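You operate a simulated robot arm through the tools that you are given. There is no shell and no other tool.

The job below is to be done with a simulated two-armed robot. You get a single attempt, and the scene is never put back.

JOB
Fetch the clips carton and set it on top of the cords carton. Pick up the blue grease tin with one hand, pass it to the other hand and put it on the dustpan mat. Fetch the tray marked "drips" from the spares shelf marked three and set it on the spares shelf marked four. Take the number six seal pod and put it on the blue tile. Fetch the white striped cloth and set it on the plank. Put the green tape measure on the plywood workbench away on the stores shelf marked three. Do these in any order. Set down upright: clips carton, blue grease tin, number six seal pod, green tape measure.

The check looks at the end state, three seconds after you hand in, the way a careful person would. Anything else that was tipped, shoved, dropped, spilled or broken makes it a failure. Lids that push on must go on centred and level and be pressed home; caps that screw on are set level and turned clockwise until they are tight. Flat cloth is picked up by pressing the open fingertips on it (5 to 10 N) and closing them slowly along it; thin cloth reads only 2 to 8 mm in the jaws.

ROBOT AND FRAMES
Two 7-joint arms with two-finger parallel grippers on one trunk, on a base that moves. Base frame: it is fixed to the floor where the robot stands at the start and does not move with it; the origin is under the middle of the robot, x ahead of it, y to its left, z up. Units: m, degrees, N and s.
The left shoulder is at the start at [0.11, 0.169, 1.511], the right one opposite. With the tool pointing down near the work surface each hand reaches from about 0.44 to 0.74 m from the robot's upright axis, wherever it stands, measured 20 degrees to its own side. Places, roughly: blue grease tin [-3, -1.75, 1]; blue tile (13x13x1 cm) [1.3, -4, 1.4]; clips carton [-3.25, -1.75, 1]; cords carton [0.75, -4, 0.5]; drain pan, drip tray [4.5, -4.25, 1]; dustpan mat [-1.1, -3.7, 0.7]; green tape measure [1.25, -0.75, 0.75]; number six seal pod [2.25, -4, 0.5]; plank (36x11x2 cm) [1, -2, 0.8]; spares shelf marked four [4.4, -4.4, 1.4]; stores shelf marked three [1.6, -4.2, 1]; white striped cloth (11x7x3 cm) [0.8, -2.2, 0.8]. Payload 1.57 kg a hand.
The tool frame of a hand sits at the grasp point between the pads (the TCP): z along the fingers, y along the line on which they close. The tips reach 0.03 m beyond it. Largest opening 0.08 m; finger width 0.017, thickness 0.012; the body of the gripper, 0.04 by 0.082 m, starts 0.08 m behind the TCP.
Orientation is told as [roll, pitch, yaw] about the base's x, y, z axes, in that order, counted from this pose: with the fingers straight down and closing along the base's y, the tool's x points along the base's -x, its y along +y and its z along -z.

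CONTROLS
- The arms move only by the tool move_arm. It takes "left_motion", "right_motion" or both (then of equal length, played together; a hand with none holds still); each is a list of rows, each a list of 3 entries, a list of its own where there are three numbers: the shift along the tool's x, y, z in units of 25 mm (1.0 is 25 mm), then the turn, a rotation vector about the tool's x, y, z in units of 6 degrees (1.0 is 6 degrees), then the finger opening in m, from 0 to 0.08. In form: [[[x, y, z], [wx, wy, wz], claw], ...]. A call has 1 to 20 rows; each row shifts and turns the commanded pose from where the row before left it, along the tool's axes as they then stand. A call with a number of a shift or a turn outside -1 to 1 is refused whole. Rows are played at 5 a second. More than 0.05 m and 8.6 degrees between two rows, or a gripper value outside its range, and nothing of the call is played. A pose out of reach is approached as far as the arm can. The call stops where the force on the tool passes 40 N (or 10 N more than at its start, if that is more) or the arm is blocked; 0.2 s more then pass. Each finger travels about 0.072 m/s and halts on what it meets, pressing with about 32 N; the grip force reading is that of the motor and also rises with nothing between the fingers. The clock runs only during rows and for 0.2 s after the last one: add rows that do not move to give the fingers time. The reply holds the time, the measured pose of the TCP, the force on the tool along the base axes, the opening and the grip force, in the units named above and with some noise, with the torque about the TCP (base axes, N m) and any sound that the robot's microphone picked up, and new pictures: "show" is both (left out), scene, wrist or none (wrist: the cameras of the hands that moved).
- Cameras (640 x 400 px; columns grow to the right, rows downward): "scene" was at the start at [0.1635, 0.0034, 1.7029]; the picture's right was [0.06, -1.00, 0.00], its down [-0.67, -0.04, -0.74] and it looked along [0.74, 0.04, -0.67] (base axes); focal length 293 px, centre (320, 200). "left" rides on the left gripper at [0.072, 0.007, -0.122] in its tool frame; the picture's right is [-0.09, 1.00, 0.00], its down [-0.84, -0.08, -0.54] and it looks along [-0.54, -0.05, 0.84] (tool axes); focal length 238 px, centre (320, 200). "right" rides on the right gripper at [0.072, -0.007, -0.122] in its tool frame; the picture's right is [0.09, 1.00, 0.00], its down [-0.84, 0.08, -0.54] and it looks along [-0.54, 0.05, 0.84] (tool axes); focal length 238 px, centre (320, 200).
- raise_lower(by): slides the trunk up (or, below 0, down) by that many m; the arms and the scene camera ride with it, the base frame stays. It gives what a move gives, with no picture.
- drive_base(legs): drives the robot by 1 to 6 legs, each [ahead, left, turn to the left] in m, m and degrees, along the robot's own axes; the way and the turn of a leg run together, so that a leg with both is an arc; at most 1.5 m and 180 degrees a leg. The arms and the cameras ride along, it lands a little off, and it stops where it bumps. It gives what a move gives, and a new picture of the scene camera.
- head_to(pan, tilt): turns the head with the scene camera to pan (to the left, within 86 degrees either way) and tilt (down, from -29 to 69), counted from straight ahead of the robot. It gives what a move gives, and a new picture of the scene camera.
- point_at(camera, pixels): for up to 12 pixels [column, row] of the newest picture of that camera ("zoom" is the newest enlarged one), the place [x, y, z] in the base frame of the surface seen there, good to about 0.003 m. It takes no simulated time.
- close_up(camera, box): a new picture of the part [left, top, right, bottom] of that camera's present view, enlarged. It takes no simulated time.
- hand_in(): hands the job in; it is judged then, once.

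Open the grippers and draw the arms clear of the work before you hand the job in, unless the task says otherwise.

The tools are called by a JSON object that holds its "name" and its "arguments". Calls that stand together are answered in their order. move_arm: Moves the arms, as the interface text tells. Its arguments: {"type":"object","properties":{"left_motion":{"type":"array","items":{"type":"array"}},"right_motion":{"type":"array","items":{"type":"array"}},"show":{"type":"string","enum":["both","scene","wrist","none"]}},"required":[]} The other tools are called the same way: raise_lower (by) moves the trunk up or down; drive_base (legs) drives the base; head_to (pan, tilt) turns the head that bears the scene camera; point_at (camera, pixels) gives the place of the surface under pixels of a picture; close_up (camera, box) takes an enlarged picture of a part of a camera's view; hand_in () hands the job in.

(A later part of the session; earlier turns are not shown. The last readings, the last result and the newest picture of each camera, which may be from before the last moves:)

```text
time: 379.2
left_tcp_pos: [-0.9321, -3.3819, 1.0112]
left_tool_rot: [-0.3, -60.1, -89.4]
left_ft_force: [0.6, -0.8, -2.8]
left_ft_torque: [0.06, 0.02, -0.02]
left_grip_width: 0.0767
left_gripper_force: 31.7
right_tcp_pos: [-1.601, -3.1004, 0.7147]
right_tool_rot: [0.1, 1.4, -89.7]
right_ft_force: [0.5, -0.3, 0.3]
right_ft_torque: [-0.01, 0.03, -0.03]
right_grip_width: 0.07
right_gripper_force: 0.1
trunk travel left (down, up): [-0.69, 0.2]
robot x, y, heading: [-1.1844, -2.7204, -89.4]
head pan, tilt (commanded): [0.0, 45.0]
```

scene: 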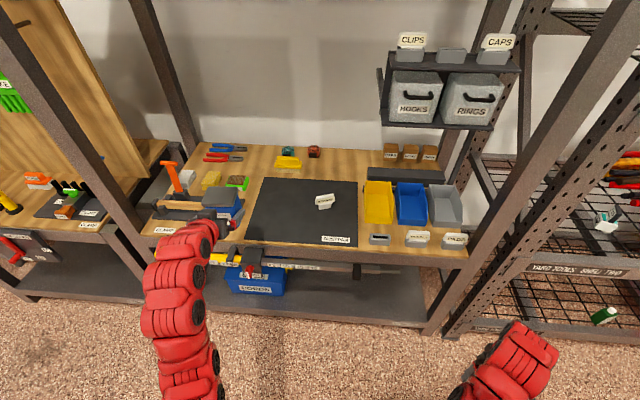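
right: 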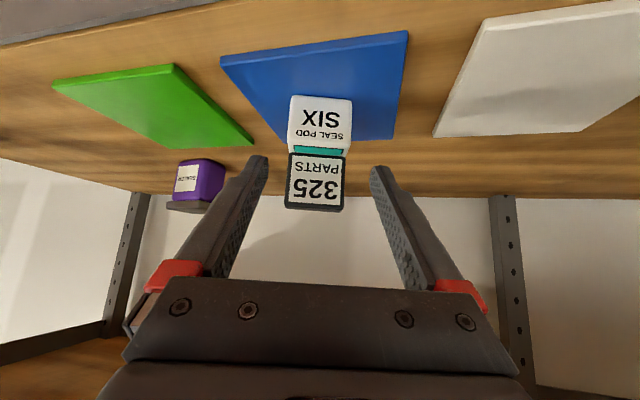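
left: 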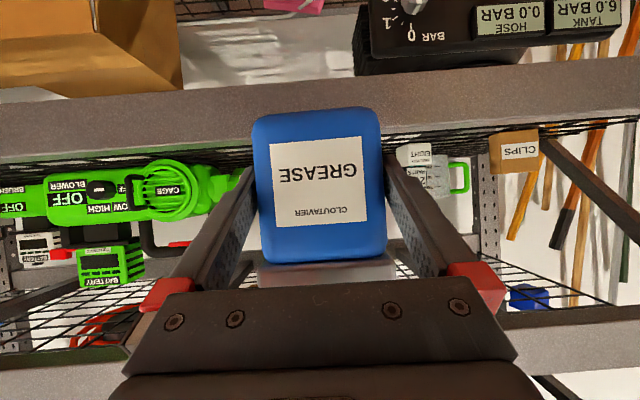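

The mat is at (250–358, 178–247), with a small white thing on it at (324,201). I zoom and measure.

{"name": "close_up", "arguments": {"camera": "scene", "box": [230, 160, 390, 260]}}

{"name": "point_at", "arguments": {"camera": "scene", "pixels": [[262, 180], [357, 183], [354, 245], [248, 240], [324, 201], [318, 205], [300, 215], [280, 230], [335, 225], [335, 196], [360, 250], [150, 240]]}}

```text
4.00 times, centred on (310, 210) of scene
```

zoom: 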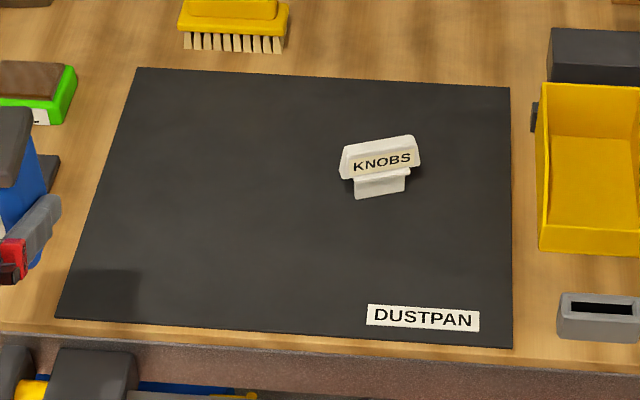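

```text
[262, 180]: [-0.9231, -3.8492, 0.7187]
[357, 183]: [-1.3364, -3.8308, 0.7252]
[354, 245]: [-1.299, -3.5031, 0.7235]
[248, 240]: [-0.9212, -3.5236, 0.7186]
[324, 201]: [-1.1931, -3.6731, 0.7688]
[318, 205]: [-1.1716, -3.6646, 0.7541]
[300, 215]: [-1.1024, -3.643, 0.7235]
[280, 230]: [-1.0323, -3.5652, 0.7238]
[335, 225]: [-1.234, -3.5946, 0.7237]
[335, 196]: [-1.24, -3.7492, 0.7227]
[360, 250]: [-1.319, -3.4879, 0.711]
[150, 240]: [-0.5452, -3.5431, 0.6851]
```

The mat spans x −0.92 to −1.33, y −3.505 to −3.85, top z≈0.7235; a KNOBS tag lies at (−1.18, −3.67), so I'll use the free east part around (−1.03, −3.66). I first raise and extend the right hand for the hand-over.

{"name": "move_arm", "arguments": {"right_motion": [[[-0.714, 0.43, -0.943], [0, -0.02, 0], 0.08], [[-0.714, 0.43, -0.943], [0, -0.02, 0], 0.08], [[-0.714, 0.43, -0.943], [0, -0.02, 0], 0.08], [[-0.714, 0.43, -0.943], [0, -0.02, 0], 0.08], [[-0.714, 0.43, -0.943], [0, -0.02, 0], 0.08], [[-0.714, 0.43, -0.943], [0, -0.02, 0], 0.08], [[-0.714, 0.43, -0.943], [0, -0.02, 0], 0.08], [[-0.714, 0.43, -0.943], [0, -0.02, 0], 0.08], [[-0.714, 0.43, -0.943], [0, -0.02, 0], 0.08], [[-0.714, 0.43, -0.943], [0, -0.02, 0], 0.08], [[-0.714, 0.43, -0.943], [0, -0.02, 0], 0.08], [[-0.714, 0.43, -0.943], [0, 0, 0], 0.08], [[-0.714, 0.43, -0.943], [0, 0, 0], 0.08], [[-0.714, 0.43, -0.943], [0, 0, 0], 0.08]], "show": "scene"}}

```text
time: 382.2
left_tcp_pos: [-0.9314, -3.384, 1.0123]
left_tool_rot: [-0.2, -60.1, -89.4]
left_ft_force: [0.4, -0.7, -3.8]
left_ft_torque: [0.09, 0.02, -0.02]
left_grip_width: 0.0768
left_gripper_force: 31.9
right_tcp_pos: [-1.5261, -3.2283, 0.8744]
right_tool_rot: [-0.3, 0.3, -89.6]
right_ft_force: [-0.3, -0.2, -0.3]
right_ft_torque: [0.0, -0.01, 0.01]
right_grip_width: 0.0799
right_gripper_force: 0.0
right hand out of reach, approached as far as the arm can: row 8, 9, 10, 11, 12, 13, 14
trunk travel left (down, up): [-0.69, 0.2]
robot x, y, heading: [-1.1891, -2.7186, -89.1]
head pan, tilt (commanded): [0.0, 45.0]
```

scene: 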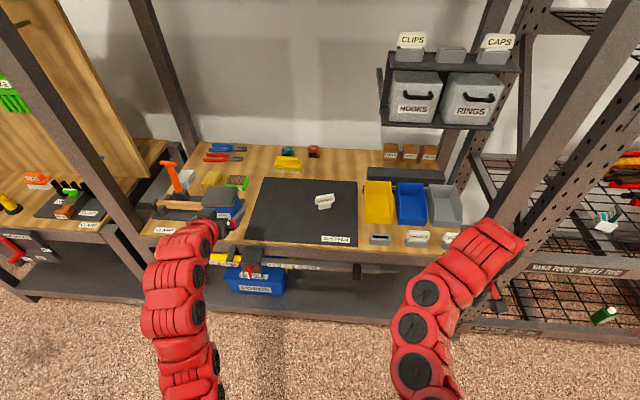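

The right hand needs to go outward before going up. I move it forward and inward first, then up.

{"name": "move_arm", "arguments": {"right_motion": [[[-1, 0.3, 0], [0, 0, 0], 0.08], [[-1, 0.3, 0], [0, 0, 0], 0.08], [[-1, 0.3, 0], [0, 0, 0], 0.08], [[-1, 0.3, 0], [0, 0, 0], 0.08], [[-0.4, 0.4, -0.9], [0, 0, 0], 0.08], [[-0.2, 0.4, -0.9], [0, 0, 0], 0.08], [[-0.2, 0.4, -0.9], [0, 0, 0], 0.08], [[-0.2, 0.4, -0.9], [0, 0, 0], 0.08], [[0, 0.2, -0.9], [0, 0, 0], 0.08], [[0, 0.2, -0.9], [0, 0, 0], 0.08], [[0, 0, -0.9], [0, 0, 0], 0.08], [[0, 0, 0], [0, 0, 0], 0.08]], "show": "scene"}}

```text
time: 384.8
left_tcp_pos: [-0.9311, -3.3827, 1.0106]
left_tool_rot: [-0.2, -60.1, -89.3]
left_ft_force: [-0.1, -0.5, -3.5]
left_ft_torque: [0.07, -0.01, -0.04]
left_grip_width: 0.0769
left_gripper_force: 31.5
right_tcp_pos: [-1.4475, -3.3699, 1.0357]
right_tool_rot: [0.1, 0.1, -89.8]
right_ft_force: [0.5, -1.3, -0.6]
right_ft_torque: [0.04, -0.02, -0.01]
right_grip_width: 0.0801
right_gripper_force: 0.0
right hand out of reach, approached as far as the arm can: row 7, 10
trunk travel left (down, up): [-0.69, 0.2]
robot x, y, heading: [-1.1907, -2.7239, -89.6]
head pan, tilt (commanded): [0.0, 45.0]
```

scene: 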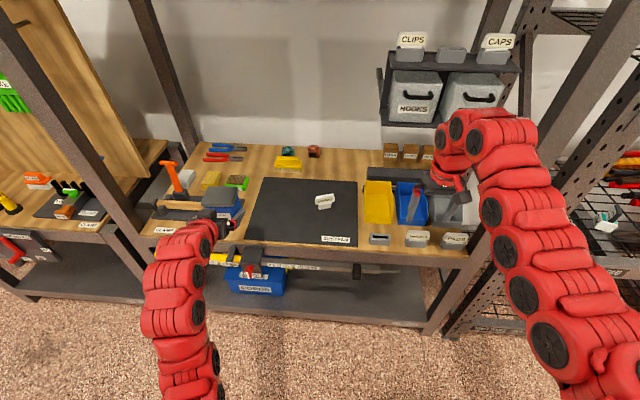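

Right hand is at rel (0.65, −0.26) and up. I now rotate it +90° so it will close along the tin's depth axis.

{"name": "move_arm", "arguments": {"right_motion": [[[0, 0, 0], [0, 0, -0.9375], 0.08], [[0, 0, 0], [0, 0, -0.9375], 0.08], [[0, 0, 0], [0, 0, -0.9375], 0.08], [[0, 0, 0], [0, 0, -0.9375], 0.08], [[0, 0, 0], [0, 0, -0.9375], 0.08], [[0, 0, 0], [0, 0, -0.9375], 0.08], [[0, 0, 0], [0, 0, -0.9375], 0.08], [[0, 0, 0], [0, 0, -0.9375], 0.08], [[0, 0, 0], [0, 0, -0.9375], 0.08], [[0, 0, 0], [0, 0, -0.9375], 0.08], [[0, 0, 0], [0, 0, -0.9375], 0.08], [[0, 0, 0], [0, 0, -0.9375], 0.08], [[0, 0, 0], [0, 0, -0.9375], 0.08], [[0, 0, 0], [0, 0, -0.9375], 0.08], [[0, 0, 0], [0, 0, -0.9375], 0.08], [[0, 0, 0], [0, 0, -0.9375], 0.08], [[0, 0, 0], [0, 0, 0], 0.08]], "show": "both"}}

```text
time: 388.4
left_tcp_pos: [-0.9313, -3.3844, 1.011]
left_tool_rot: [-0.2, -60.0, -89.4]
left_ft_force: [0.1, -0.1, -2.8]
left_ft_torque: [0.04, -0.01, 0.0]
left_grip_width: 0.0767
left_gripper_force: 31.8
right_tcp_pos: [-1.4465, -3.3687, 1.0365]
right_tool_rot: [0.1, 0.0, 0.4]
right_ft_force: [0.0, -0.5, -0.1]
right_ft_torque: [-0.02, -0.02, -0.02]
right_grip_width: 0.08
right_gripper_force: 0.1
trunk travel left (down, up): [-0.69, 0.2]
robot x, y, heading: [-1.1859, -2.718, -89.6]
head pan, tilt (commanded): [0.0, 45.0]
```

scene: 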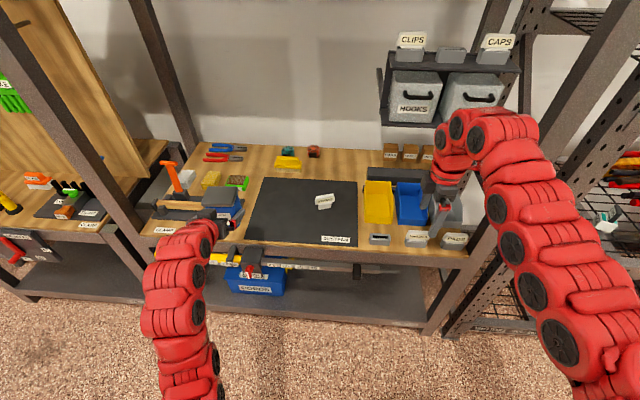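
right: 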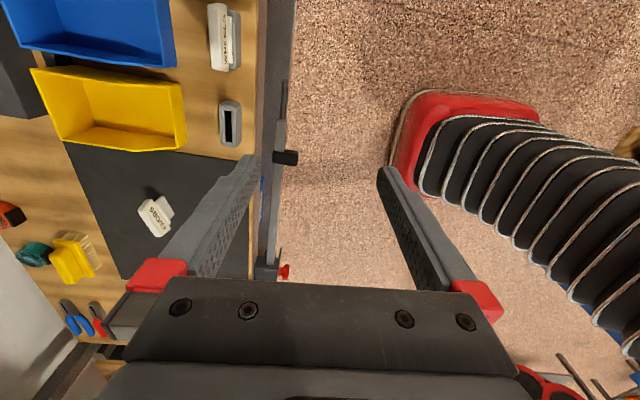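

I check the hanging HOOKS/RINGS bins' position before driving in with the right hand.

{"name": "point_at", "arguments": {"camera": "scene", "pixels": [[410, 108], [385, 75], [383, 110], [412, 45], [377, 200], [410, 205], [390, 85], [340, 240], [240, 260], [215, 215]]}}

{"name": "move_arm", "arguments": {"left_motion": [[[0, -0.85, 0], [0, 0, 0], 0.05], [[0, -0.85, 0], [0, 0, 0], 0.05], [[0, -0.85, 0], [0, 0, 0], 0.05], [[0, -0.85, 0], [0, 0, 0], 0.05], [[0, -0.85, 0], [0, 0, 0], 0.05], [[0, -0.85, 0], [0, 0, 0], 0.05], [[0, -0.85, 0], [0, 0, 0], 0.05], [[0, -0.85, 0], [0, 0, 0], 0.05], [[0, 0, 0], [0, 0, 0], 0.05]], "show": "both"}}

```text
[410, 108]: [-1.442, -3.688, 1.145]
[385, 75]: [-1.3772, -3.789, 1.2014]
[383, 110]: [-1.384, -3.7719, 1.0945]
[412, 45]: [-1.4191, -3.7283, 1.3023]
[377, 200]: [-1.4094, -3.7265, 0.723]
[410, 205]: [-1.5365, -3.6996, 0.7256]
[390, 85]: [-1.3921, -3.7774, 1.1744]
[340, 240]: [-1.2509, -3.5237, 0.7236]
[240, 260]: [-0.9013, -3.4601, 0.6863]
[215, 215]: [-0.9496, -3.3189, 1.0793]
```

```text
time: 390.4
left_tcp_pos: [-1.103, -3.3856, 1.0117]
left_tool_rot: [-0.3, -60.0, -89.5]
left_ft_force: [-0.9, -0.1, -3.1]
left_ft_torque: [0.09, 0.0, 0.01]
left_grip_width: 0.0767
left_gripper_force: 32.4
right_tcp_pos: [-1.4474, -3.37, 1.036]
right_tool_rot: [0.1, -0.1, 0.4]
right_ft_force: [0.3, 0.6, 0.4]
right_ft_torque: [-0.01, 0.0, 0.0]
right_grip_width: 0.0802
right_gripper_force: 0.1
trunk travel left (down, up): [-0.69, 0.2]
robot x, y, heading: [-1.1871, -2.7214, -89.3]
head pan, tilt (commanded): [0.0, 45.0]
```

scene: 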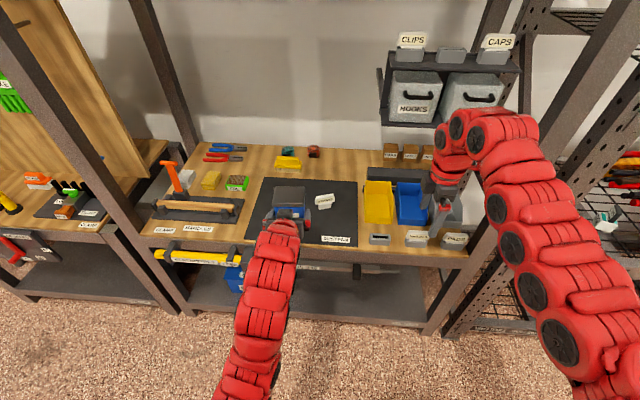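
left: 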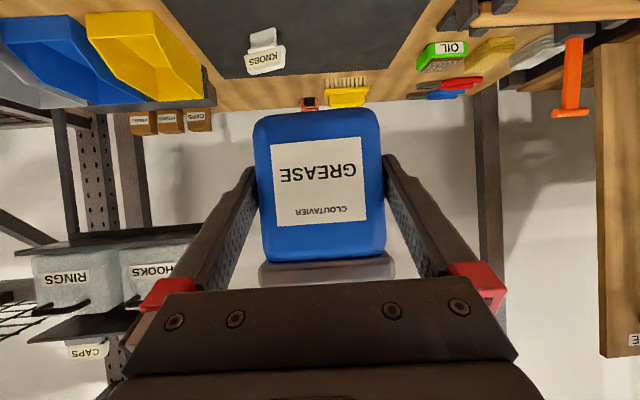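

The HOOKS bins (x<−1.377, y<−3.69) are close, so I'll pair up the hands here first and then drive in together. I measure the tin's lid.

{"name": "close_up", "arguments": {"camera": "scene", "box": [255, 175, 325, 245]}}

{"name": "point_at", "arguments": {"camera": "zoom", "pixels": [[240, 75], [385, 75], [235, 140], [400, 145], [310, 80], [310, 135], [320, 165], [250, 85], [390, 85]]}}

```text
5.71 times, centred on (290, 210) of scene
```

zoom: 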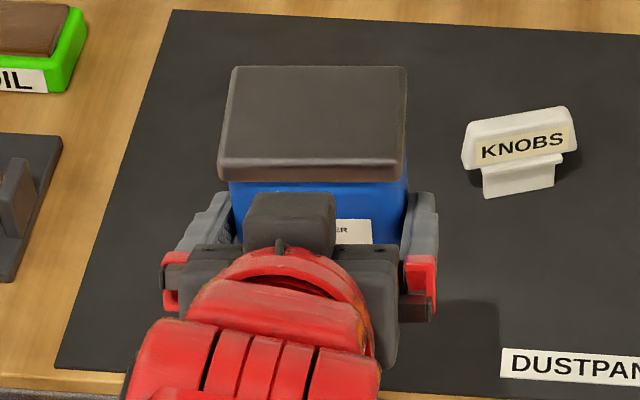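

```text
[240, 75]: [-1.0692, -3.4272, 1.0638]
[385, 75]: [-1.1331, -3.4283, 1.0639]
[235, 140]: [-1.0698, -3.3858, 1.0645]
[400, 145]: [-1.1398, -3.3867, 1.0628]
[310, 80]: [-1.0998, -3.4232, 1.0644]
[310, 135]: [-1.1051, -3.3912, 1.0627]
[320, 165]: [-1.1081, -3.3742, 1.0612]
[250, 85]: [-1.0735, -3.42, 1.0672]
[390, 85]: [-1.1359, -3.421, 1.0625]
```

The lid top is z≈1.0635, 7.7 × 5.8 cm, centred (−1.103, −3.4025). I raise the right hand 8 cm to clear it before moving over.

{"name": "move_arm", "arguments": {"right_motion": [[[0, 0, -0.8], [0, 0, 0], 0.08], [[0, 0, -0.8], [0, 0, 0], 0.08], [[0, 0, -0.8], [0, 0, 0], 0.08], [[0, 0, -0.8], [0, 0, 0], 0.08], [[0, 0, 0], [0, 0, 0], 0.08]], "show": "none"}}

```text
time: 391.6
left_tcp_pos: [-1.1032, -3.3841, 1.0119]
left_tool_rot: [-0.2, -60.1, -89.5]
left_ft_force: [0.0, -0.5, -3.0]
left_ft_torque: [0.07, 0.0, -0.01]
left_grip_width: 0.0767
left_gripper_force: 31.7
right_tcp_pos: [-1.4477, -3.3699, 1.1159]
right_tool_rot: [0.0, 0.0, 0.3]
right_ft_force: [-0.7, 0.0, 0.4]
right_ft_torque: [0.02, 0.04, -0.03]
right_grip_width: 0.0799
right_gripper_force: 0.0
trunk travel left (down, up): [-0.69, 0.2]
robot x, y, heading: [-1.1872, -2.7239, -89.5]
head pan, tilt (commanded): [0.0, 45.0]
```

Right hand is at z=1.116. I move it east over the tin (34 cm) while keeping above the lid.

{"name": "move_arm", "arguments": {"right_motion": [[[-0.98, -0.09, 0], [0, 0, 0], 0.08], [[-0.98, -0.09, 0], [0, 0, 0], 0.08], [[-0.98, -0.09, 0], [0, 0, 0], 0.08], [[-0.98, -0.09, 0], [0, 0, 0], 0.08], [[-0.98, -0.09, 0], [0, 0, 0], 0.08], [[-0.98, -0.09, 0], [0, 0, 0], 0.08], [[-0.98, -0.09, 0], [0, 0, 0], 0.08], [[-0.98, -0.09, 0], [0, 0, 0], 0.08], [[-0.98, -0.09, 0], [0, 0, 0], 0.08], [[-0.98, -0.09, 0], [0, 0, 0], 0.08], [[0, 0, 0], [0, 0, 0], 0.08]], "show": "both"}}

```text
time: 394.0
left_tcp_pos: [-1.1034, -3.3835, 1.0117]
left_tool_rot: [-0.2, -60.1, -89.5]
left_ft_force: [-0.6, -0.1, -2.9]
left_ft_torque: [0.09, 0.01, 0.0]
left_grip_width: 0.0768
left_gripper_force: 32.0
right_tcp_pos: [-1.203, -3.3907, 1.116]
right_tool_rot: [0.1, -0.1, 0.2]
right_ft_force: [0.2, -0.3, -0.4]
right_ft_torque: [-0.02, -0.08, 0.02]
right_grip_width: 0.0801
right_gripper_force: 0.0
trunk travel left (down, up): [-0.69, 0.2]
robot x, y, heading: [-1.188, -2.7222, -89.5]
head pan, tilt (commanded): [0.0, 45.0]
```

scene: 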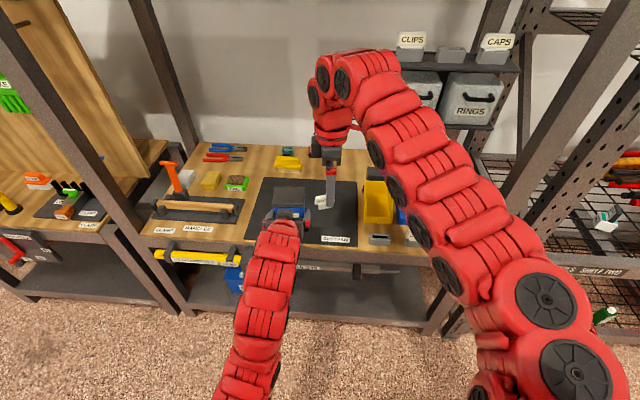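
right: 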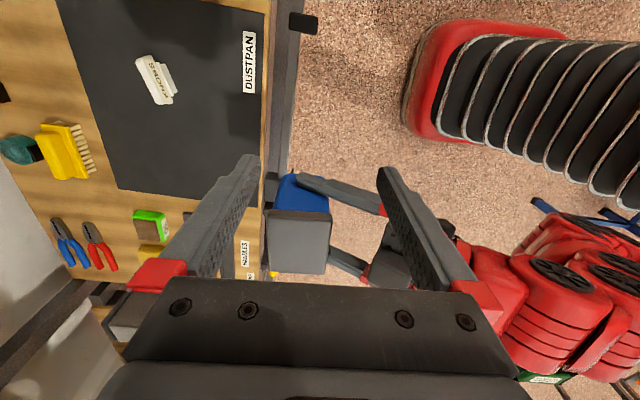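

The right wrist camera shows the tin's lid (265–330, 212–272) and the left fingers. I measure the lid from here.

{"name": "point_at", "arguments": {"camera": "right", "pixels": [[270, 214], [327, 215], [270, 268], [325, 270], [298, 240], [285, 190], [310, 190]]}}

```text
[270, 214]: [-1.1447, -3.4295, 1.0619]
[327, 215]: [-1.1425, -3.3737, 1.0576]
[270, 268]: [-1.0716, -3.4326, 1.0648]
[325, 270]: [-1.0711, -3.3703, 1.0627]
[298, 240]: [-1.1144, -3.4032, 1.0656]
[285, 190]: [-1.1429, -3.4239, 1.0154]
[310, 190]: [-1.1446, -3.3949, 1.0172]
```

Lid centre ≈ (−1.105, −3.4015). I move the last 98 mm over it and check alignment.

{"name": "move_arm", "arguments": {"right_motion": [[[-0.98, -0.108, 0], [0, 0, 0], 0.08], [[-0.98, -0.108, 0], [0, 0, 0], 0.08], [[-0.98, -0.108, 0], [0, 0, 0], 0.08], [[-0.98, -0.108, 0], [0, 0, 0], 0.08], [[0, 0, 0], [0, 0, 0], 0.08]], "show": "both"}}

```text
time: 395.2
left_tcp_pos: [-1.1018, -3.3847, 1.0115]
left_tool_rot: [-0.2, -60.1, -89.5]
left_ft_force: [0.7, -0.2, -2.8]
left_ft_torque: [0.03, 0.04, 0.04]
left_grip_width: 0.0765
left_gripper_force: 31.9
right_tcp_pos: [-1.1139, -3.3908, 1.1149]
right_tool_rot: [0.0, 0.0, 0.4]
right_ft_force: [1.4, -0.1, 0.6]
right_ft_torque: [-0.03, 0.03, -0.01]
right_grip_width: 0.0803
right_gripper_force: 0.1
right hand out of reach, approached as far as the arm can: row 4
trunk travel left (down, up): [-0.69, 0.2]
robot x, y, heading: [-1.1875, -2.7218, -89.5]
head pan, tilt (commanded): [0.0, 45.0]
```

scene: 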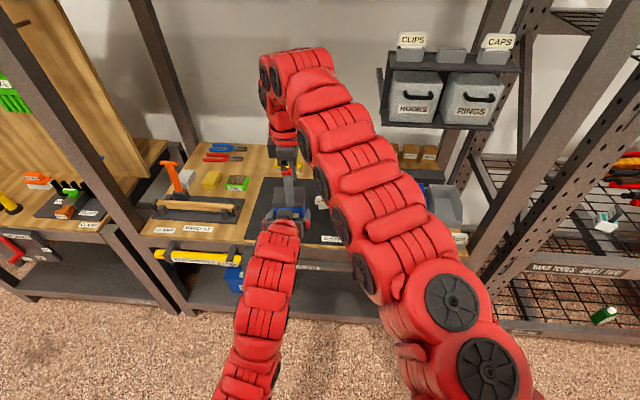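
right: 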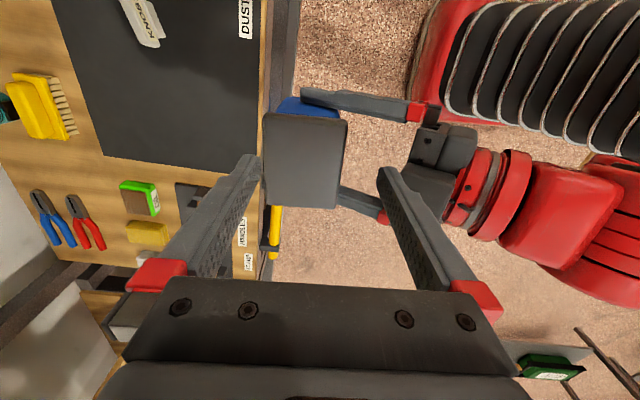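

The right arm is at its leftward limit, so I bring the tin to it instead: left hand 9 mm west and 11 mm back.

{"name": "move_arm", "arguments": {"left_motion": [[[0.107, -0.19, -0.185], [0, 0, 0], 0.05], [[0.107, -0.19, -0.185], [0, 0, 0], 0.05], [[0, 0, 0], [0, 0, 0], 0.05]], "show": "none"}}

{"name": "move_arm", "arguments": {"right_motion": [[[0, 0, 0], [0, 0, 0], 0.08]], "show": "wrist"}}

{"name": "point_at", "arguments": {"camera": "right", "pixels": [[270, 125], [340, 125], [270, 195], [335, 200], [303, 160], [250, 165], [385, 170]]}}

```text
time: 396.0
left_tcp_pos: [-1.1116, -3.3736, 1.0113]
left_tool_rot: [-0.2, -60.1, -89.4]
left_ft_force: [-0.2, -1.1, -3.5]
left_ft_torque: [0.08, 0.01, -0.04]
left_grip_width: 0.0768
left_gripper_force: 32.2
right_tcp_pos: [-1.1115, -3.3899, 1.1148]
right_tool_rot: [0.1, -0.1, 0.2]
right_ft_force: [0.1, -1.0, 0.1]
right_ft_torque: [-0.01, 0.03, 0.01]
right_grip_width: 0.08
right_gripper_force: 0.1
trunk travel left (down, up): [-0.69, 0.2]
robot x, y, heading: [-1.1843, -2.724, -89.2]
head pan, tilt (commanded): [0.0, 45.0]
```

```text
time: 396.4
left_tcp_pos: [-1.1116, -3.3747, 1.0104]
left_tool_rot: [-0.1, -60.2, -89.4]
left_ft_force: [0.0, 0.3, -3.7]
left_ft_torque: [0.06, 0.03, 0.01]
left_grip_width: 0.0768
left_gripper_force: 31.7
right_tcp_pos: [-1.1132, -3.3903, 1.1147]
right_tool_rot: [0.2, -0.1, 0.2]
right_ft_force: [-1.1, -0.1, -0.3]
right_ft_torque: [-0.02, 0.02, -0.02]
right_grip_width: 0.0798
right_gripper_force: 0.2
trunk travel left (down, up): [-0.69, 0.2]
robot x, y, heading: [-1.1851, -2.7227, -89.4]
head pan, tilt (commanded): [0.0, 45.0]
```

right: 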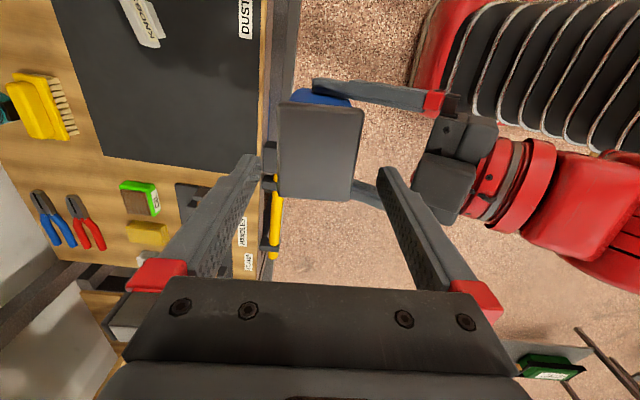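

```text
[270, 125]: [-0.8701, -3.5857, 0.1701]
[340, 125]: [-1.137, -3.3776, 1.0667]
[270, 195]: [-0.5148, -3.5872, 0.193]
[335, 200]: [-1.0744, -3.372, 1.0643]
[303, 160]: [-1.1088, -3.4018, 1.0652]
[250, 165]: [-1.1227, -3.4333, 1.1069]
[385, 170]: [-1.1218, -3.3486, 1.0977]
```

I query lid edges relative to the fingertips.

{"name": "point_at", "arguments": {"camera": "right", "pixels": [[283, 115], [359, 118], [282, 190], [350, 195], [283, 150], [357, 150], [320, 105], [318, 195]]}}

```text
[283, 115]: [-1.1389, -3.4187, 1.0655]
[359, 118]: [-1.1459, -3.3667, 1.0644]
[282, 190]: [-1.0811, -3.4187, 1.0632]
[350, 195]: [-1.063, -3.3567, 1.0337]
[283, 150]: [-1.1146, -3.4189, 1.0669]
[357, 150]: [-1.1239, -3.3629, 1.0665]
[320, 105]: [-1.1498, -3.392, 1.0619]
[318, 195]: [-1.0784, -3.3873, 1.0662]
```

Centred to within 1 mm. I lower the right hand 6.8 cm so its fingers straddle the lid and upper body.

{"name": "move_arm", "arguments": {"right_motion": [[[0, 0, 0.68], [0, 0, 0], 0.08], [[0, 0, 0.68], [0, 0, 0], 0.08], [[0, 0, 0.68], [0, 0, 0], 0.08], [[0, 0, 0.68], [0, 0, 0], 0.08], [[0, 0, 0], [0, 0, 0], 0.08]], "show": "both"}}

```text
time: 397.6
left_tcp_pos: [-1.1111, -3.3739, 1.0123]
left_tool_rot: [-0.1, -60.1, -89.4]
left_ft_force: [0.0, -0.4, -2.7]
left_ft_torque: [0.05, -0.02, 0.0]
left_grip_width: 0.0769
left_gripper_force: 32.3
right_tcp_pos: [-1.114, -3.3886, 1.0469]
right_tool_rot: [0.0, -0.1, 0.2]
right_ft_force: [0.6, 0.0, -0.7]
right_ft_torque: [-0.01, 0.0, -0.02]
right_grip_width: 0.0801
right_gripper_force: 0.1
trunk travel left (down, up): [-0.69, 0.2]
robot x, y, heading: [-1.1855, -2.7238, -89.1]
head pan, tilt (commanded): [0.0, 45.0]
```

scene: 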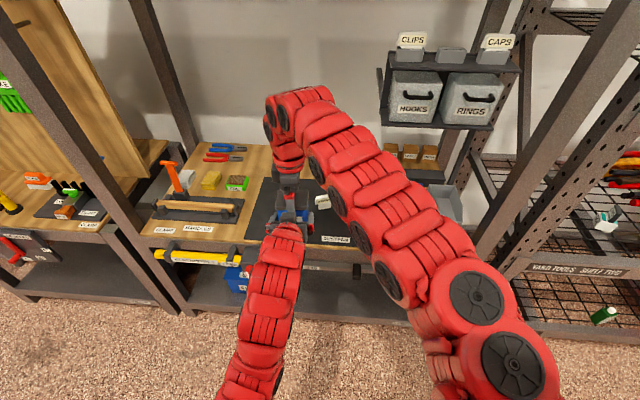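
right: 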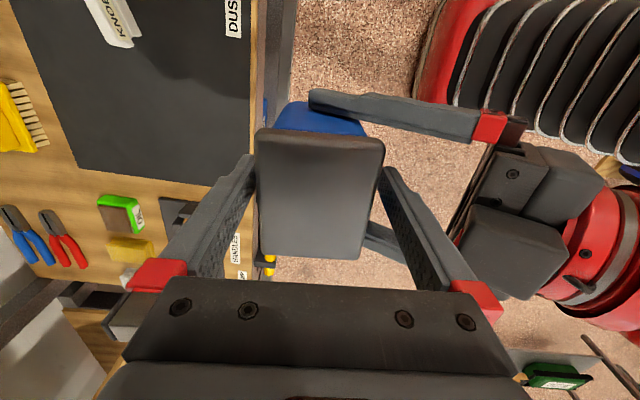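

Fingers straddle the lid without touching. Before closing, I drive both hands together over the mat: 0.27 m ahead and 0.07 m left.

{"name": "drive_base", "arguments": {"legs": [[0.15, 0.07, 0]]}}

{"name": "drive_base", "arguments": {"legs": [[0.12, 0, 0]]}}

```text
time: 399.1
left_tcp_pos: [-1.0386, -3.5222, 1.0106]
left_tool_rot: [-0.3, -60.1, -89.5]
left_ft_force: [0.4, 0.2, -4.1]
left_ft_torque: [0.07, -0.01, 0.01]
left_grip_width: 0.0767
left_gripper_force: 32.0
right_tcp_pos: [-1.0421, -3.537, 1.0477]
right_tool_rot: [0.1, -0.1, 0.3]
right_ft_force: [0.4, 0.3, -0.6]
right_ft_torque: [0.01, -0.01, -0.02]
right_grip_width: 0.0801
right_gripper_force: 0.1
trunk travel left (down, up): [-0.69, 0.2]
robot x, y, heading: [-1.112, -2.8737, -89.4]
head pan, tilt (commanded): [0.0, 45.0]
```

scene: 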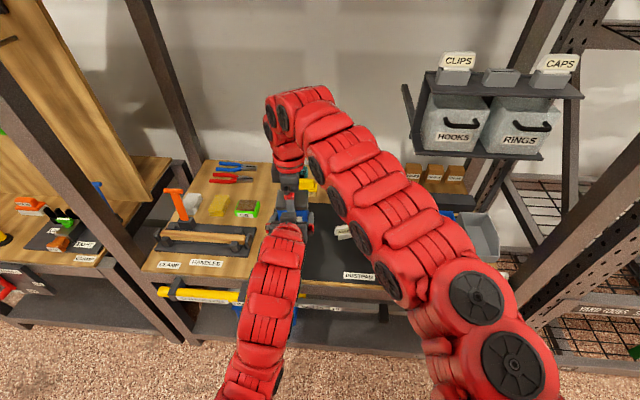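

```text
time: 400.3
left_tcp_pos: [-1.0386, -3.6399, 1.011]
left_tool_rot: [-0.2, -60.1, -89.5]
left_ft_force: [0.7, -0.6, -3.0]
left_ft_torque: [0.09, -0.03, -0.04]
left_grip_width: 0.0768
left_gripper_force: 32.4
right_tcp_pos: [-1.0399, -3.6546, 1.0471]
right_tool_rot: [0.1, -0.2, 0.4]
right_ft_force: [-1.0, -0.9, -0.3]
right_ft_torque: [-0.02, 0.02, 0.0]
right_grip_width: 0.08
right_gripper_force: 0.1
trunk travel left (down, up): [-0.69, 0.2]
robot x, y, heading: [-1.1162, -2.9881, -89.4]
head pan, tilt (commanded): [0.0, 45.0]
```

scene: 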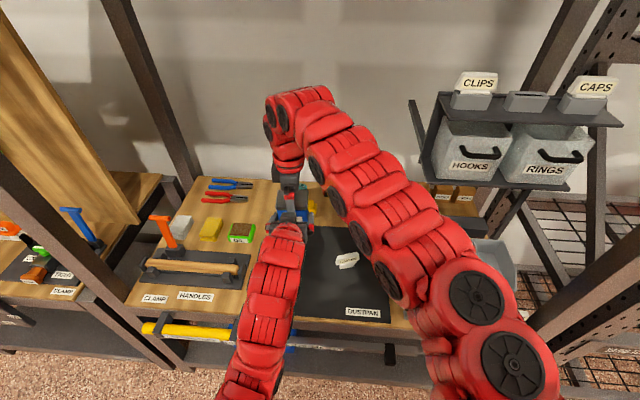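

Both hands are over the mat's east part. I lower the trunk 0.15 m, then check.

{"name": "raise_lower", "arguments": {"by": -0.15}}

{"name": "move_arm", "arguments": {"right_motion": [[[0, 0, 0], [0, 0, 0], 0.08]], "show": "both"}}

```text
time: 402.1
left_tcp_pos: [-1.0383, -3.64, 0.8617]
left_tool_rot: [-0.2, -60.1, -89.3]
left_ft_force: [0.2, -0.5, -4.1]
left_ft_torque: [0.06, 0.02, -0.03]
left_grip_width: 0.077
left_gripper_force: 32.1
right_tcp_pos: [-1.0403, -3.6563, 0.8974]
right_tool_rot: [-0.1, -0.2, 0.2]
right_ft_force: [0.4, 0.4, 0.2]
right_ft_torque: [-0.04, 0.01, -0.02]
right_grip_width: 0.0798
right_gripper_force: 0.0
trunk travel left (down, up): [-0.54, 0.35]
robot x, y, heading: [-1.1148, -2.9885, -89.3]
head pan, tilt (commanded): [0.0, 45.0]
```

```text
time: 402.5
left_tcp_pos: [-1.0396, -3.6388, 0.8618]
left_tool_rot: [-0.2, -60.1, -89.4]
left_ft_force: [-0.2, -0.3, -3.5]
left_ft_torque: [0.12, -0.02, 0.0]
left_grip_width: 0.0768
left_gripper_force: 31.4
right_tcp_pos: [-1.04, -3.656, 0.898]
right_tool_rot: [0.2, 0.0, 0.3]
right_ft_force: [1.1, 0.3, -0.3]
right_ft_torque: [-0.01, 0.02, -0.02]
right_grip_width: 0.0801
right_gripper_force: 0.1
trunk travel left (down, up): [-0.54, 0.35]
robot x, y, heading: [-1.1167, -2.9901, -89.3]
head pan, tilt (commanded): [0.0, 45.0]
```

scene: 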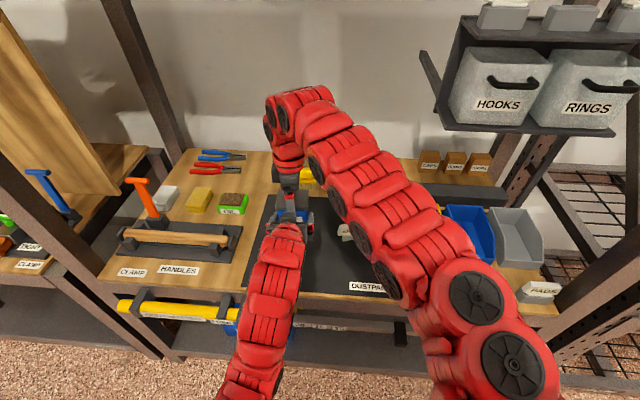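
right: 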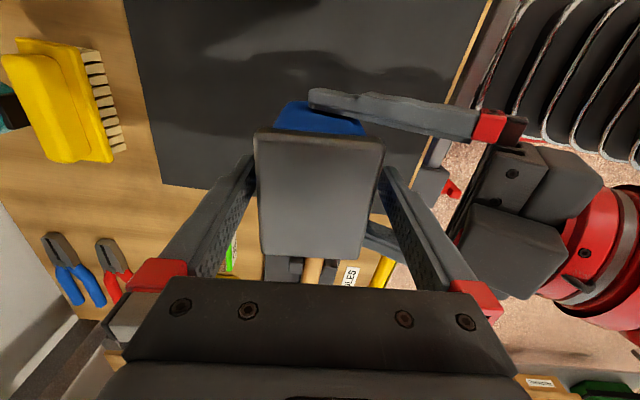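

About 9 cm above the mat. I tilt the head down to check the left elbow's clearance from the bench front before lowering more.

{"name": "head_to", "arguments": {"pan": 10, "tilt": 66}}

```text
time: 403.3
left_tcp_pos: [-1.0384, -3.6384, 0.861]
left_tool_rot: [-0.1, -60.1, -89.4]
left_ft_force: [0.1, 0.2, -3.6]
left_ft_torque: [0.06, -0.01, 0.0]
left_grip_width: 0.077
left_gripper_force: 32.3
right_tcp_pos: [-1.0407, -3.6548, 0.897]
right_tool_rot: [0.1, 0.0, 0.4]
right_ft_force: [0.0, 1.0, -1.1]
right_ft_torque: [0.01, 0.03, 0.0]
right_grip_width: 0.0803
right_gripper_force: 0.0
trunk travel left (down, up): [-0.54, 0.35]
robot x, y, heading: [-1.1185, -2.9877, -89.4]
head pan, tilt (commanded): [10.0, 66.0]
```

scene: 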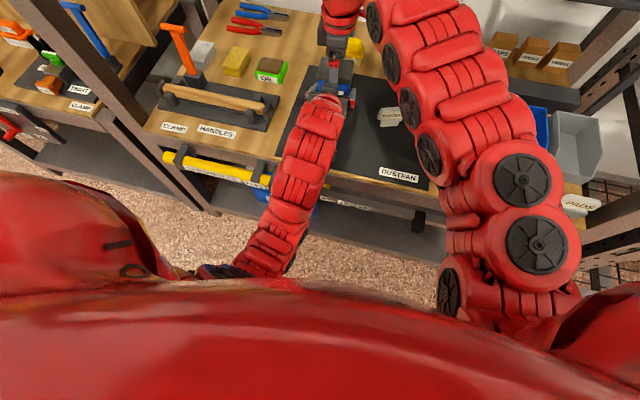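

I measure heights along the left forearm near the bench edge.

{"name": "point_at", "arguments": {"camera": "scene", "pixels": [[305, 140], [295, 180], [280, 215], [265, 245], [240, 265], [262, 180], [220, 168], [330, 180], [420, 225], [450, 230]]}}

```text
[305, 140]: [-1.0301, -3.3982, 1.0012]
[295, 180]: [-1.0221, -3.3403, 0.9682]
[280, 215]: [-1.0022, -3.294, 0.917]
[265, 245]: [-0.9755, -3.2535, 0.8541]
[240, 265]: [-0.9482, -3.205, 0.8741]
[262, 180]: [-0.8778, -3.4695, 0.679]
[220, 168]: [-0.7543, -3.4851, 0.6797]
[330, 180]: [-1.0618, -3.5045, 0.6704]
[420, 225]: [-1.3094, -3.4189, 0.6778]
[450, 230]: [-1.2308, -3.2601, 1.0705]
```

The forearm stays above z≈0.77 near the bench edge after lowering, so it's safe. I lower another 7.5 cm, leaving ~2 cm under the tin.

{"name": "raise_lower", "arguments": {"by": -0.075}}

{"name": "move_arm", "arguments": {"right_motion": [[[0, 0, 0], [0, 0, 0], 0.08]], "show": "wrist"}}

{"name": "point_at", "arguments": {"camera": "right", "pixels": [[200, 60], [265, 140], [380, 150], [262, 250], [365, 250], [250, 160], [385, 170], [310, 115]]}}

```text
time: 404.4
left_tcp_pos: [-1.0394, -3.6406, 0.7862]
left_tool_rot: [-0.2, -60.1, -89.4]
left_ft_force: [0.3, 0.0, -2.3]
left_ft_torque: [0.09, -0.02, -0.02]
left_grip_width: 0.077
left_gripper_force: 32.0
right_tcp_pos: [-1.0396, -3.6555, 0.8222]
right_tool_rot: [-0.1, 0.0, 0.3]
right_ft_force: [-1.2, 0.4, 0.7]
right_ft_torque: [0.02, 0.0, 0.03]
right_grip_width: 0.0799
right_gripper_force: 0.1
trunk travel left (down, up): [-0.465, 0.425]
robot x, y, heading: [-1.1143, -2.9886, -89.4]
head pan, tilt (commanded): [10.0, 66.0]
```

```text
time: 404.8
left_tcp_pos: [-1.0386, -3.6394, 0.7867]
left_tool_rot: [-0.2, -60.0, -89.5]
left_ft_force: [0.1, -1.0, -3.1]
left_ft_torque: [0.08, 0.01, 0.0]
left_grip_width: 0.077
left_gripper_force: 31.3
right_tcp_pos: [-1.0398, -3.6554, 0.8224]
right_tool_rot: [0.1, -0.1, 0.2]
right_ft_force: [0.6, 0.0, -0.5]
right_ft_torque: [0.0, 0.01, -0.02]
right_grip_width: 0.0801
right_gripper_force: 0.1
trunk travel left (down, up): [-0.465, 0.425]
robot x, y, heading: [-1.1121, -2.9893, -89.1]
head pan, tilt (commanded): [10.0, 66.0]
```

right: 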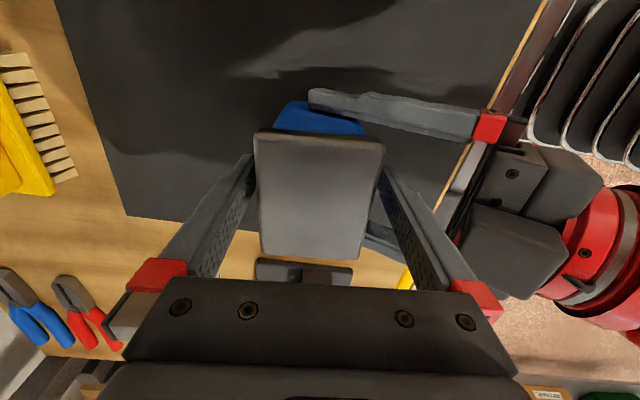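

```text
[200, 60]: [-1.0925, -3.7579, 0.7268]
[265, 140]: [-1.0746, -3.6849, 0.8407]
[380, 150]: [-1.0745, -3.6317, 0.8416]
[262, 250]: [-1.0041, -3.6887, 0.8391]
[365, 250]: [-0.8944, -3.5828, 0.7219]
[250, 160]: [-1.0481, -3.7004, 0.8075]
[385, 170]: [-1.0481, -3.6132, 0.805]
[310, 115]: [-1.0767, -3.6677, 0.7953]
```

The tin hovers ~1.6 cm over the mat. I close the right hand slowly on it.

{"name": "move_arm", "arguments": {"right_motion": [[[0, 0, 0], [0, 0, 0], 0.074], [[0, 0, 0], [0, 0, 0], 0.068], [[0, 0, 0], [0, 0, 0], 0.063], [[0, 0, 0], [0, 0, 0], 0.058], [[0, 0, 0], [0, 0, 0], 0.053], [[0, 0, 0], [0, 0, 0], 0.048], [[0, 0, 0], [0, 0, 0], 0.04], [[0, 0, 0], [0, 0, 0], 0.04]], "show": "wrist"}}

```text
time: 406.6
left_tcp_pos: [-1.0394, -3.6392, 0.7872]
left_tool_rot: [-0.3, -60.0, -89.4]
left_ft_force: [-2.6, 26.2, 3.8]
left_ft_torque: [0.02, -0.04, -0.09]
left_grip_width: 0.0769
left_gripper_force: 31.9
right_tcp_pos: [-1.0413, -3.6567, 0.8227]
right_tool_rot: [-0.2, -0.1, 0.2]
right_ft_force: [1.5, -27.3, -3.3]
right_ft_torque: [-1.06, -0.07, 0.01]
right_grip_width: 0.0619
right_gripper_force: 32.2
trunk travel left (down, up): [-0.465, 0.425]
robot x, y, heading: [-1.1178, -2.9844, -89.0]
head pan, tilt (commanded): [10.0, 66.0]
```

right: 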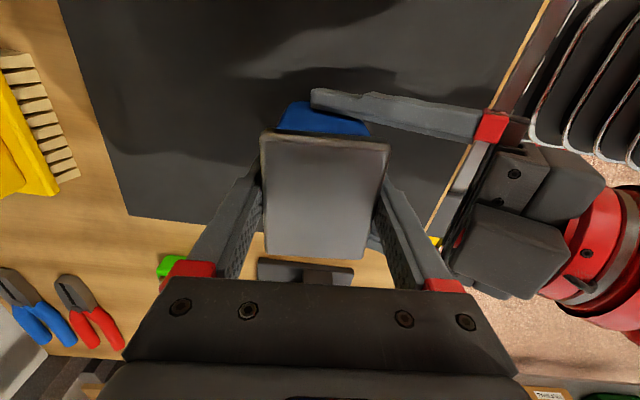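

Right hand gripped at 0.062 m, but the hands are pushing against each other with 27 N along y. I relax it by shifting the right hand 2 mm south.

{"name": "move_arm", "arguments": {"right_motion": [[[0, -0.08, 0], [0, 0, 0], 0.04], [[0, 0, 0], [0, 0, 0], 0.04]], "show": "none"}}

```text
time: 407.2
left_tcp_pos: [-1.039, -3.6392, 0.7853]
left_tool_rot: [-0.2, -60.1, -89.4]
left_ft_force: [-0.6, 6.0, -7.0]
left_ft_torque: [0.67, 0.61, 0.05]
left_grip_width: 0.0767
left_gripper_force: 32.2
right_tcp_pos: [-1.0398, -3.6578, 0.8225]
right_tool_rot: [0.1, -0.1, 0.3]
right_ft_force: [0.4, -8.1, 3.7]
right_ft_torque: [-0.8, -0.65, -0.06]
right_grip_width: 0.0616
right_gripper_force: 32.0
trunk travel left (down, up): [-0.465, 0.425]
robot x, y, heading: [-1.1132, -2.9905, -89.2]
head pan, tilt (commanded): [10.0, 66.0]
```

Internal force is down to ~7 N. Now I open the left hand to release the tin into the right hand.

{"name": "move_arm", "arguments": {"left_motion": [[[0, 0, 0], [0, 0, 0], 0.077], [[0, 0, 0], [0, 0, 0], 0.078], [[0, 0, 0], [0, 0, 0], 0.08], [[0, 0, 0], [0, 0, 0], 0.08], [[0, 0, 0], [0, 0, 0], 0.08]], "show": "wrist"}}

```text
time: 408.4
left_tcp_pos: [-1.0387, -3.6401, 0.7858]
left_tool_rot: [-0.2, -60.1, -89.3]
left_ft_force: [-0.7, 0.1, 0.3]
left_ft_torque: [0.03, 0.0, 0.03]
left_grip_width: 0.0799
left_gripper_force: 0.0
right_tcp_pos: [-1.0412, -3.6574, 0.8221]
right_tool_rot: [0.2, -0.1, 0.3]
right_ft_force: [-0.1, 0.4, 0.4]
right_ft_torque: [-0.02, 0.04, -0.02]
right_grip_width: 0.0617
right_gripper_force: 31.8
trunk travel left (down, up): [-0.465, 0.425]
robot x, y, heading: [-1.1182, -2.9864, -89.4]
head pan, tilt (commanded): [10.0, 66.0]
```

left: 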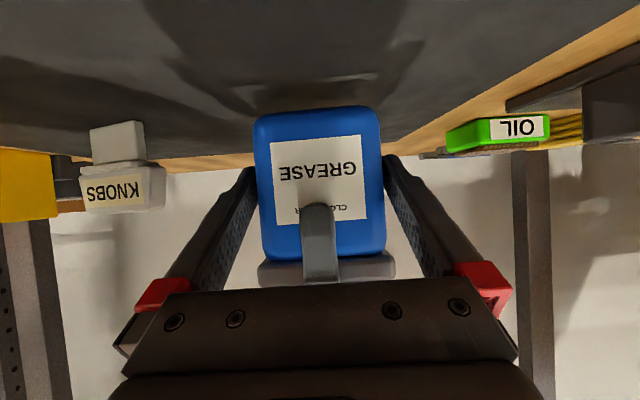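

The left hand reads free, but the right shows no load, so I check whether the tin is resting on the mat or still held.

{"name": "move_arm", "arguments": {"right_motion": [[[0, 0, 0], [0, 0, 0], 0.04]], "show": "wrist"}}

{"name": "point_at", "arguments": {"camera": "right", "pixels": [[325, 200], [300, 150], [350, 150], [320, 115], [310, 240], [180, 60]]}}

{"name": "point_at", "arguments": {"camera": "left", "pixels": [[290, 115], [350, 112], [290, 160], [380, 150], [320, 60], [320, 100]]}}

```text
time: 408.8
left_tcp_pos: [-1.0393, -3.6381, 0.7854]
left_tool_rot: [-0.2, -60.2, -89.3]
left_ft_force: [-0.1, -0.4, 0.3]
left_ft_torque: [-0.01, -0.03, -0.01]
left_grip_width: 0.0797
left_gripper_force: 0.1
right_tcp_pos: [-1.0406, -3.6589, 0.8234]
right_tool_rot: [0.2, 0.0, 0.3]
right_ft_force: [-0.2, 0.2, -0.6]
right_ft_torque: [-0.01, 0.0, 0.01]
right_grip_width: 0.0618
right_gripper_force: 32.1
trunk travel left (down, up): [-0.465, 0.425]
robot x, y, heading: [-1.1148, -2.9905, -89.1]
head pan, tilt (commanded): [10.0, 66.0]
```

right: 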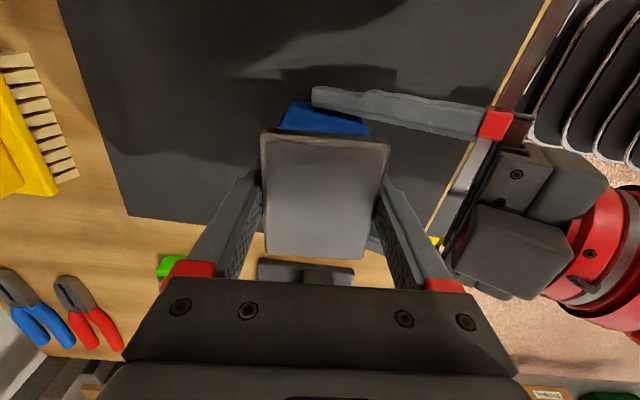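

```text
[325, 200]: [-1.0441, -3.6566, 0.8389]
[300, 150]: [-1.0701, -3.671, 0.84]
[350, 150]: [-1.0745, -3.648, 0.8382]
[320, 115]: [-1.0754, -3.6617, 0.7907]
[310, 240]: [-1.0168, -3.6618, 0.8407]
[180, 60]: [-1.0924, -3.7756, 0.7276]
```

```text
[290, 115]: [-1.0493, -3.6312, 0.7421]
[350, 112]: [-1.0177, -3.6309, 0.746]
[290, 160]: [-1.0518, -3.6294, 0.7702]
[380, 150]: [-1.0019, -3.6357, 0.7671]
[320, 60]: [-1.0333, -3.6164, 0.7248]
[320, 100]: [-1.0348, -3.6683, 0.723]
```

The tin's bottom is at z≈0.742 (mat 0.725), so it's hanging. To be sure the right hand holds it, I raise the right hand 8 mm and watch the load.

{"name": "move_arm", "arguments": {"right_motion": [[[0, 0, -0.16], [0, 0, 0], 0.04], [[0, 0, -0.16], [0, 0, 0], 0.04], [[0, 0, 0], [0, 0, 0], 0.04]], "show": "none"}}

{"name": "move_arm", "arguments": {"left_motion": [[[0, 0, 0], [0, 0, 0], 0.08]], "show": "wrist"}}

{"name": "point_at", "arguments": {"camera": "left", "pixels": [[290, 115], [350, 112], [290, 108], [350, 104], [320, 60], [320, 100]]}}

```text
time: 409.6
left_tcp_pos: [-1.0389, -3.6402, 0.7857]
left_tool_rot: [-0.2, -60.1, -89.4]
left_ft_force: [0.6, 0.1, 0.5]
left_ft_torque: [-0.01, -0.02, 0.03]
left_grip_width: 0.08
left_gripper_force: 0.1
right_tcp_pos: [-1.0407, -3.6583, 0.831]
right_tool_rot: [0.0, -0.1, 0.3]
right_ft_force: [0.2, 0.3, -3.9]
right_ft_torque: [-0.01, 0.03, 0.0]
right_grip_width: 0.0619
right_gripper_force: 31.7
trunk travel left (down, up): [-0.465, 0.425]
robot x, y, heading: [-1.1132, -2.9899, -89.4]
head pan, tilt (commanded): [10.0, 66.0]
```

```text
time: 410.0
left_tcp_pos: [-1.0389, -3.6404, 0.7867]
left_tool_rot: [-0.1, -60.1, -89.4]
left_ft_force: [0.4, -0.5, 0.3]
left_ft_torque: [0.02, 0.01, 0.0]
left_grip_width: 0.0801
left_gripper_force: 0.0
right_tcp_pos: [-1.0408, -3.6582, 0.8303]
right_tool_rot: [0.1, -0.1, 0.3]
right_ft_force: [-0.9, 0.6, -2.9]
right_ft_torque: [0.04, 0.03, 0.02]
right_grip_width: 0.0618
right_gripper_force: 31.9
trunk travel left (down, up): [-0.465, 0.425]
robot x, y, heading: [-1.113, -2.99, -89.6]
head pan, tilt (commanded): [10.0, 66.0]
```

left: 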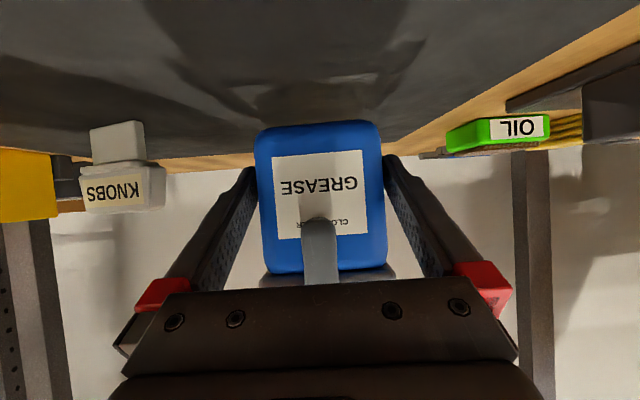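

```text
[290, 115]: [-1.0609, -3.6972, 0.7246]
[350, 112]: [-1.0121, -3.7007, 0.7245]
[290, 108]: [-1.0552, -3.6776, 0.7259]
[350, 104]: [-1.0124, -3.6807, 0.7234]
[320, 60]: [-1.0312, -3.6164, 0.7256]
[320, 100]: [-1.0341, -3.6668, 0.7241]
```

The load (−3.5 N) is now on the right hand and the tin rises with it: the hand-over worked. I withdraw the left hand straight back.

{"name": "move_arm", "arguments": {"left_motion": [[[0.2, 0, -0.346], [0, 0, 0], 0.08], [[0.2, 0, -0.346], [0, 0, 0], 0.08], [[0.3, 0, -0.52], [0, 0, 0], 0.08], [[0.4, 0, -0.69], [0, 0, 0], 0.08], [[0.4, 0, -0.69], [0, 0, 0], 0.08], [[0.4, 0, -0.69], [0, 0, 0], 0.08], [[0.4, 0, -0.69], [0, 0, 0], 0.08], [[0, 0, 0], [0, 0, 0], 0.08]], "show": "wrist"}}

```text
time: 411.8
left_tcp_pos: [-1.039, -3.6049, 0.7844]
left_tool_rot: [-0.2, -60.1, -89.3]
left_ft_force: [0.5, 0.1, -0.5]
left_ft_torque: [-0.01, 0.02, 0.02]
left_grip_width: 0.0797
left_gripper_force: 0.1
left hand out of reach, approached as far as the arm can: row 4, 5, 6, 7
right_tcp_pos: [-1.0399, -3.6584, 0.831]
right_tool_rot: [0.2, -0.2, 0.3]
right_ft_force: [0.2, -0.4, -3.1]
right_ft_torque: [0.03, 0.03, 0.0]
right_grip_width: 0.0619
right_gripper_force: 31.6
trunk travel left (down, up): [-0.465, 0.425]
robot x, y, heading: [-1.1134, -2.9848, -89.2]
head pan, tilt (commanded): [10.0, 66.0]
```

left: 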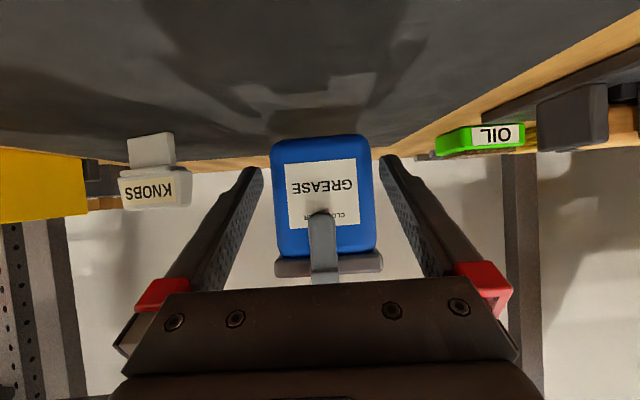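

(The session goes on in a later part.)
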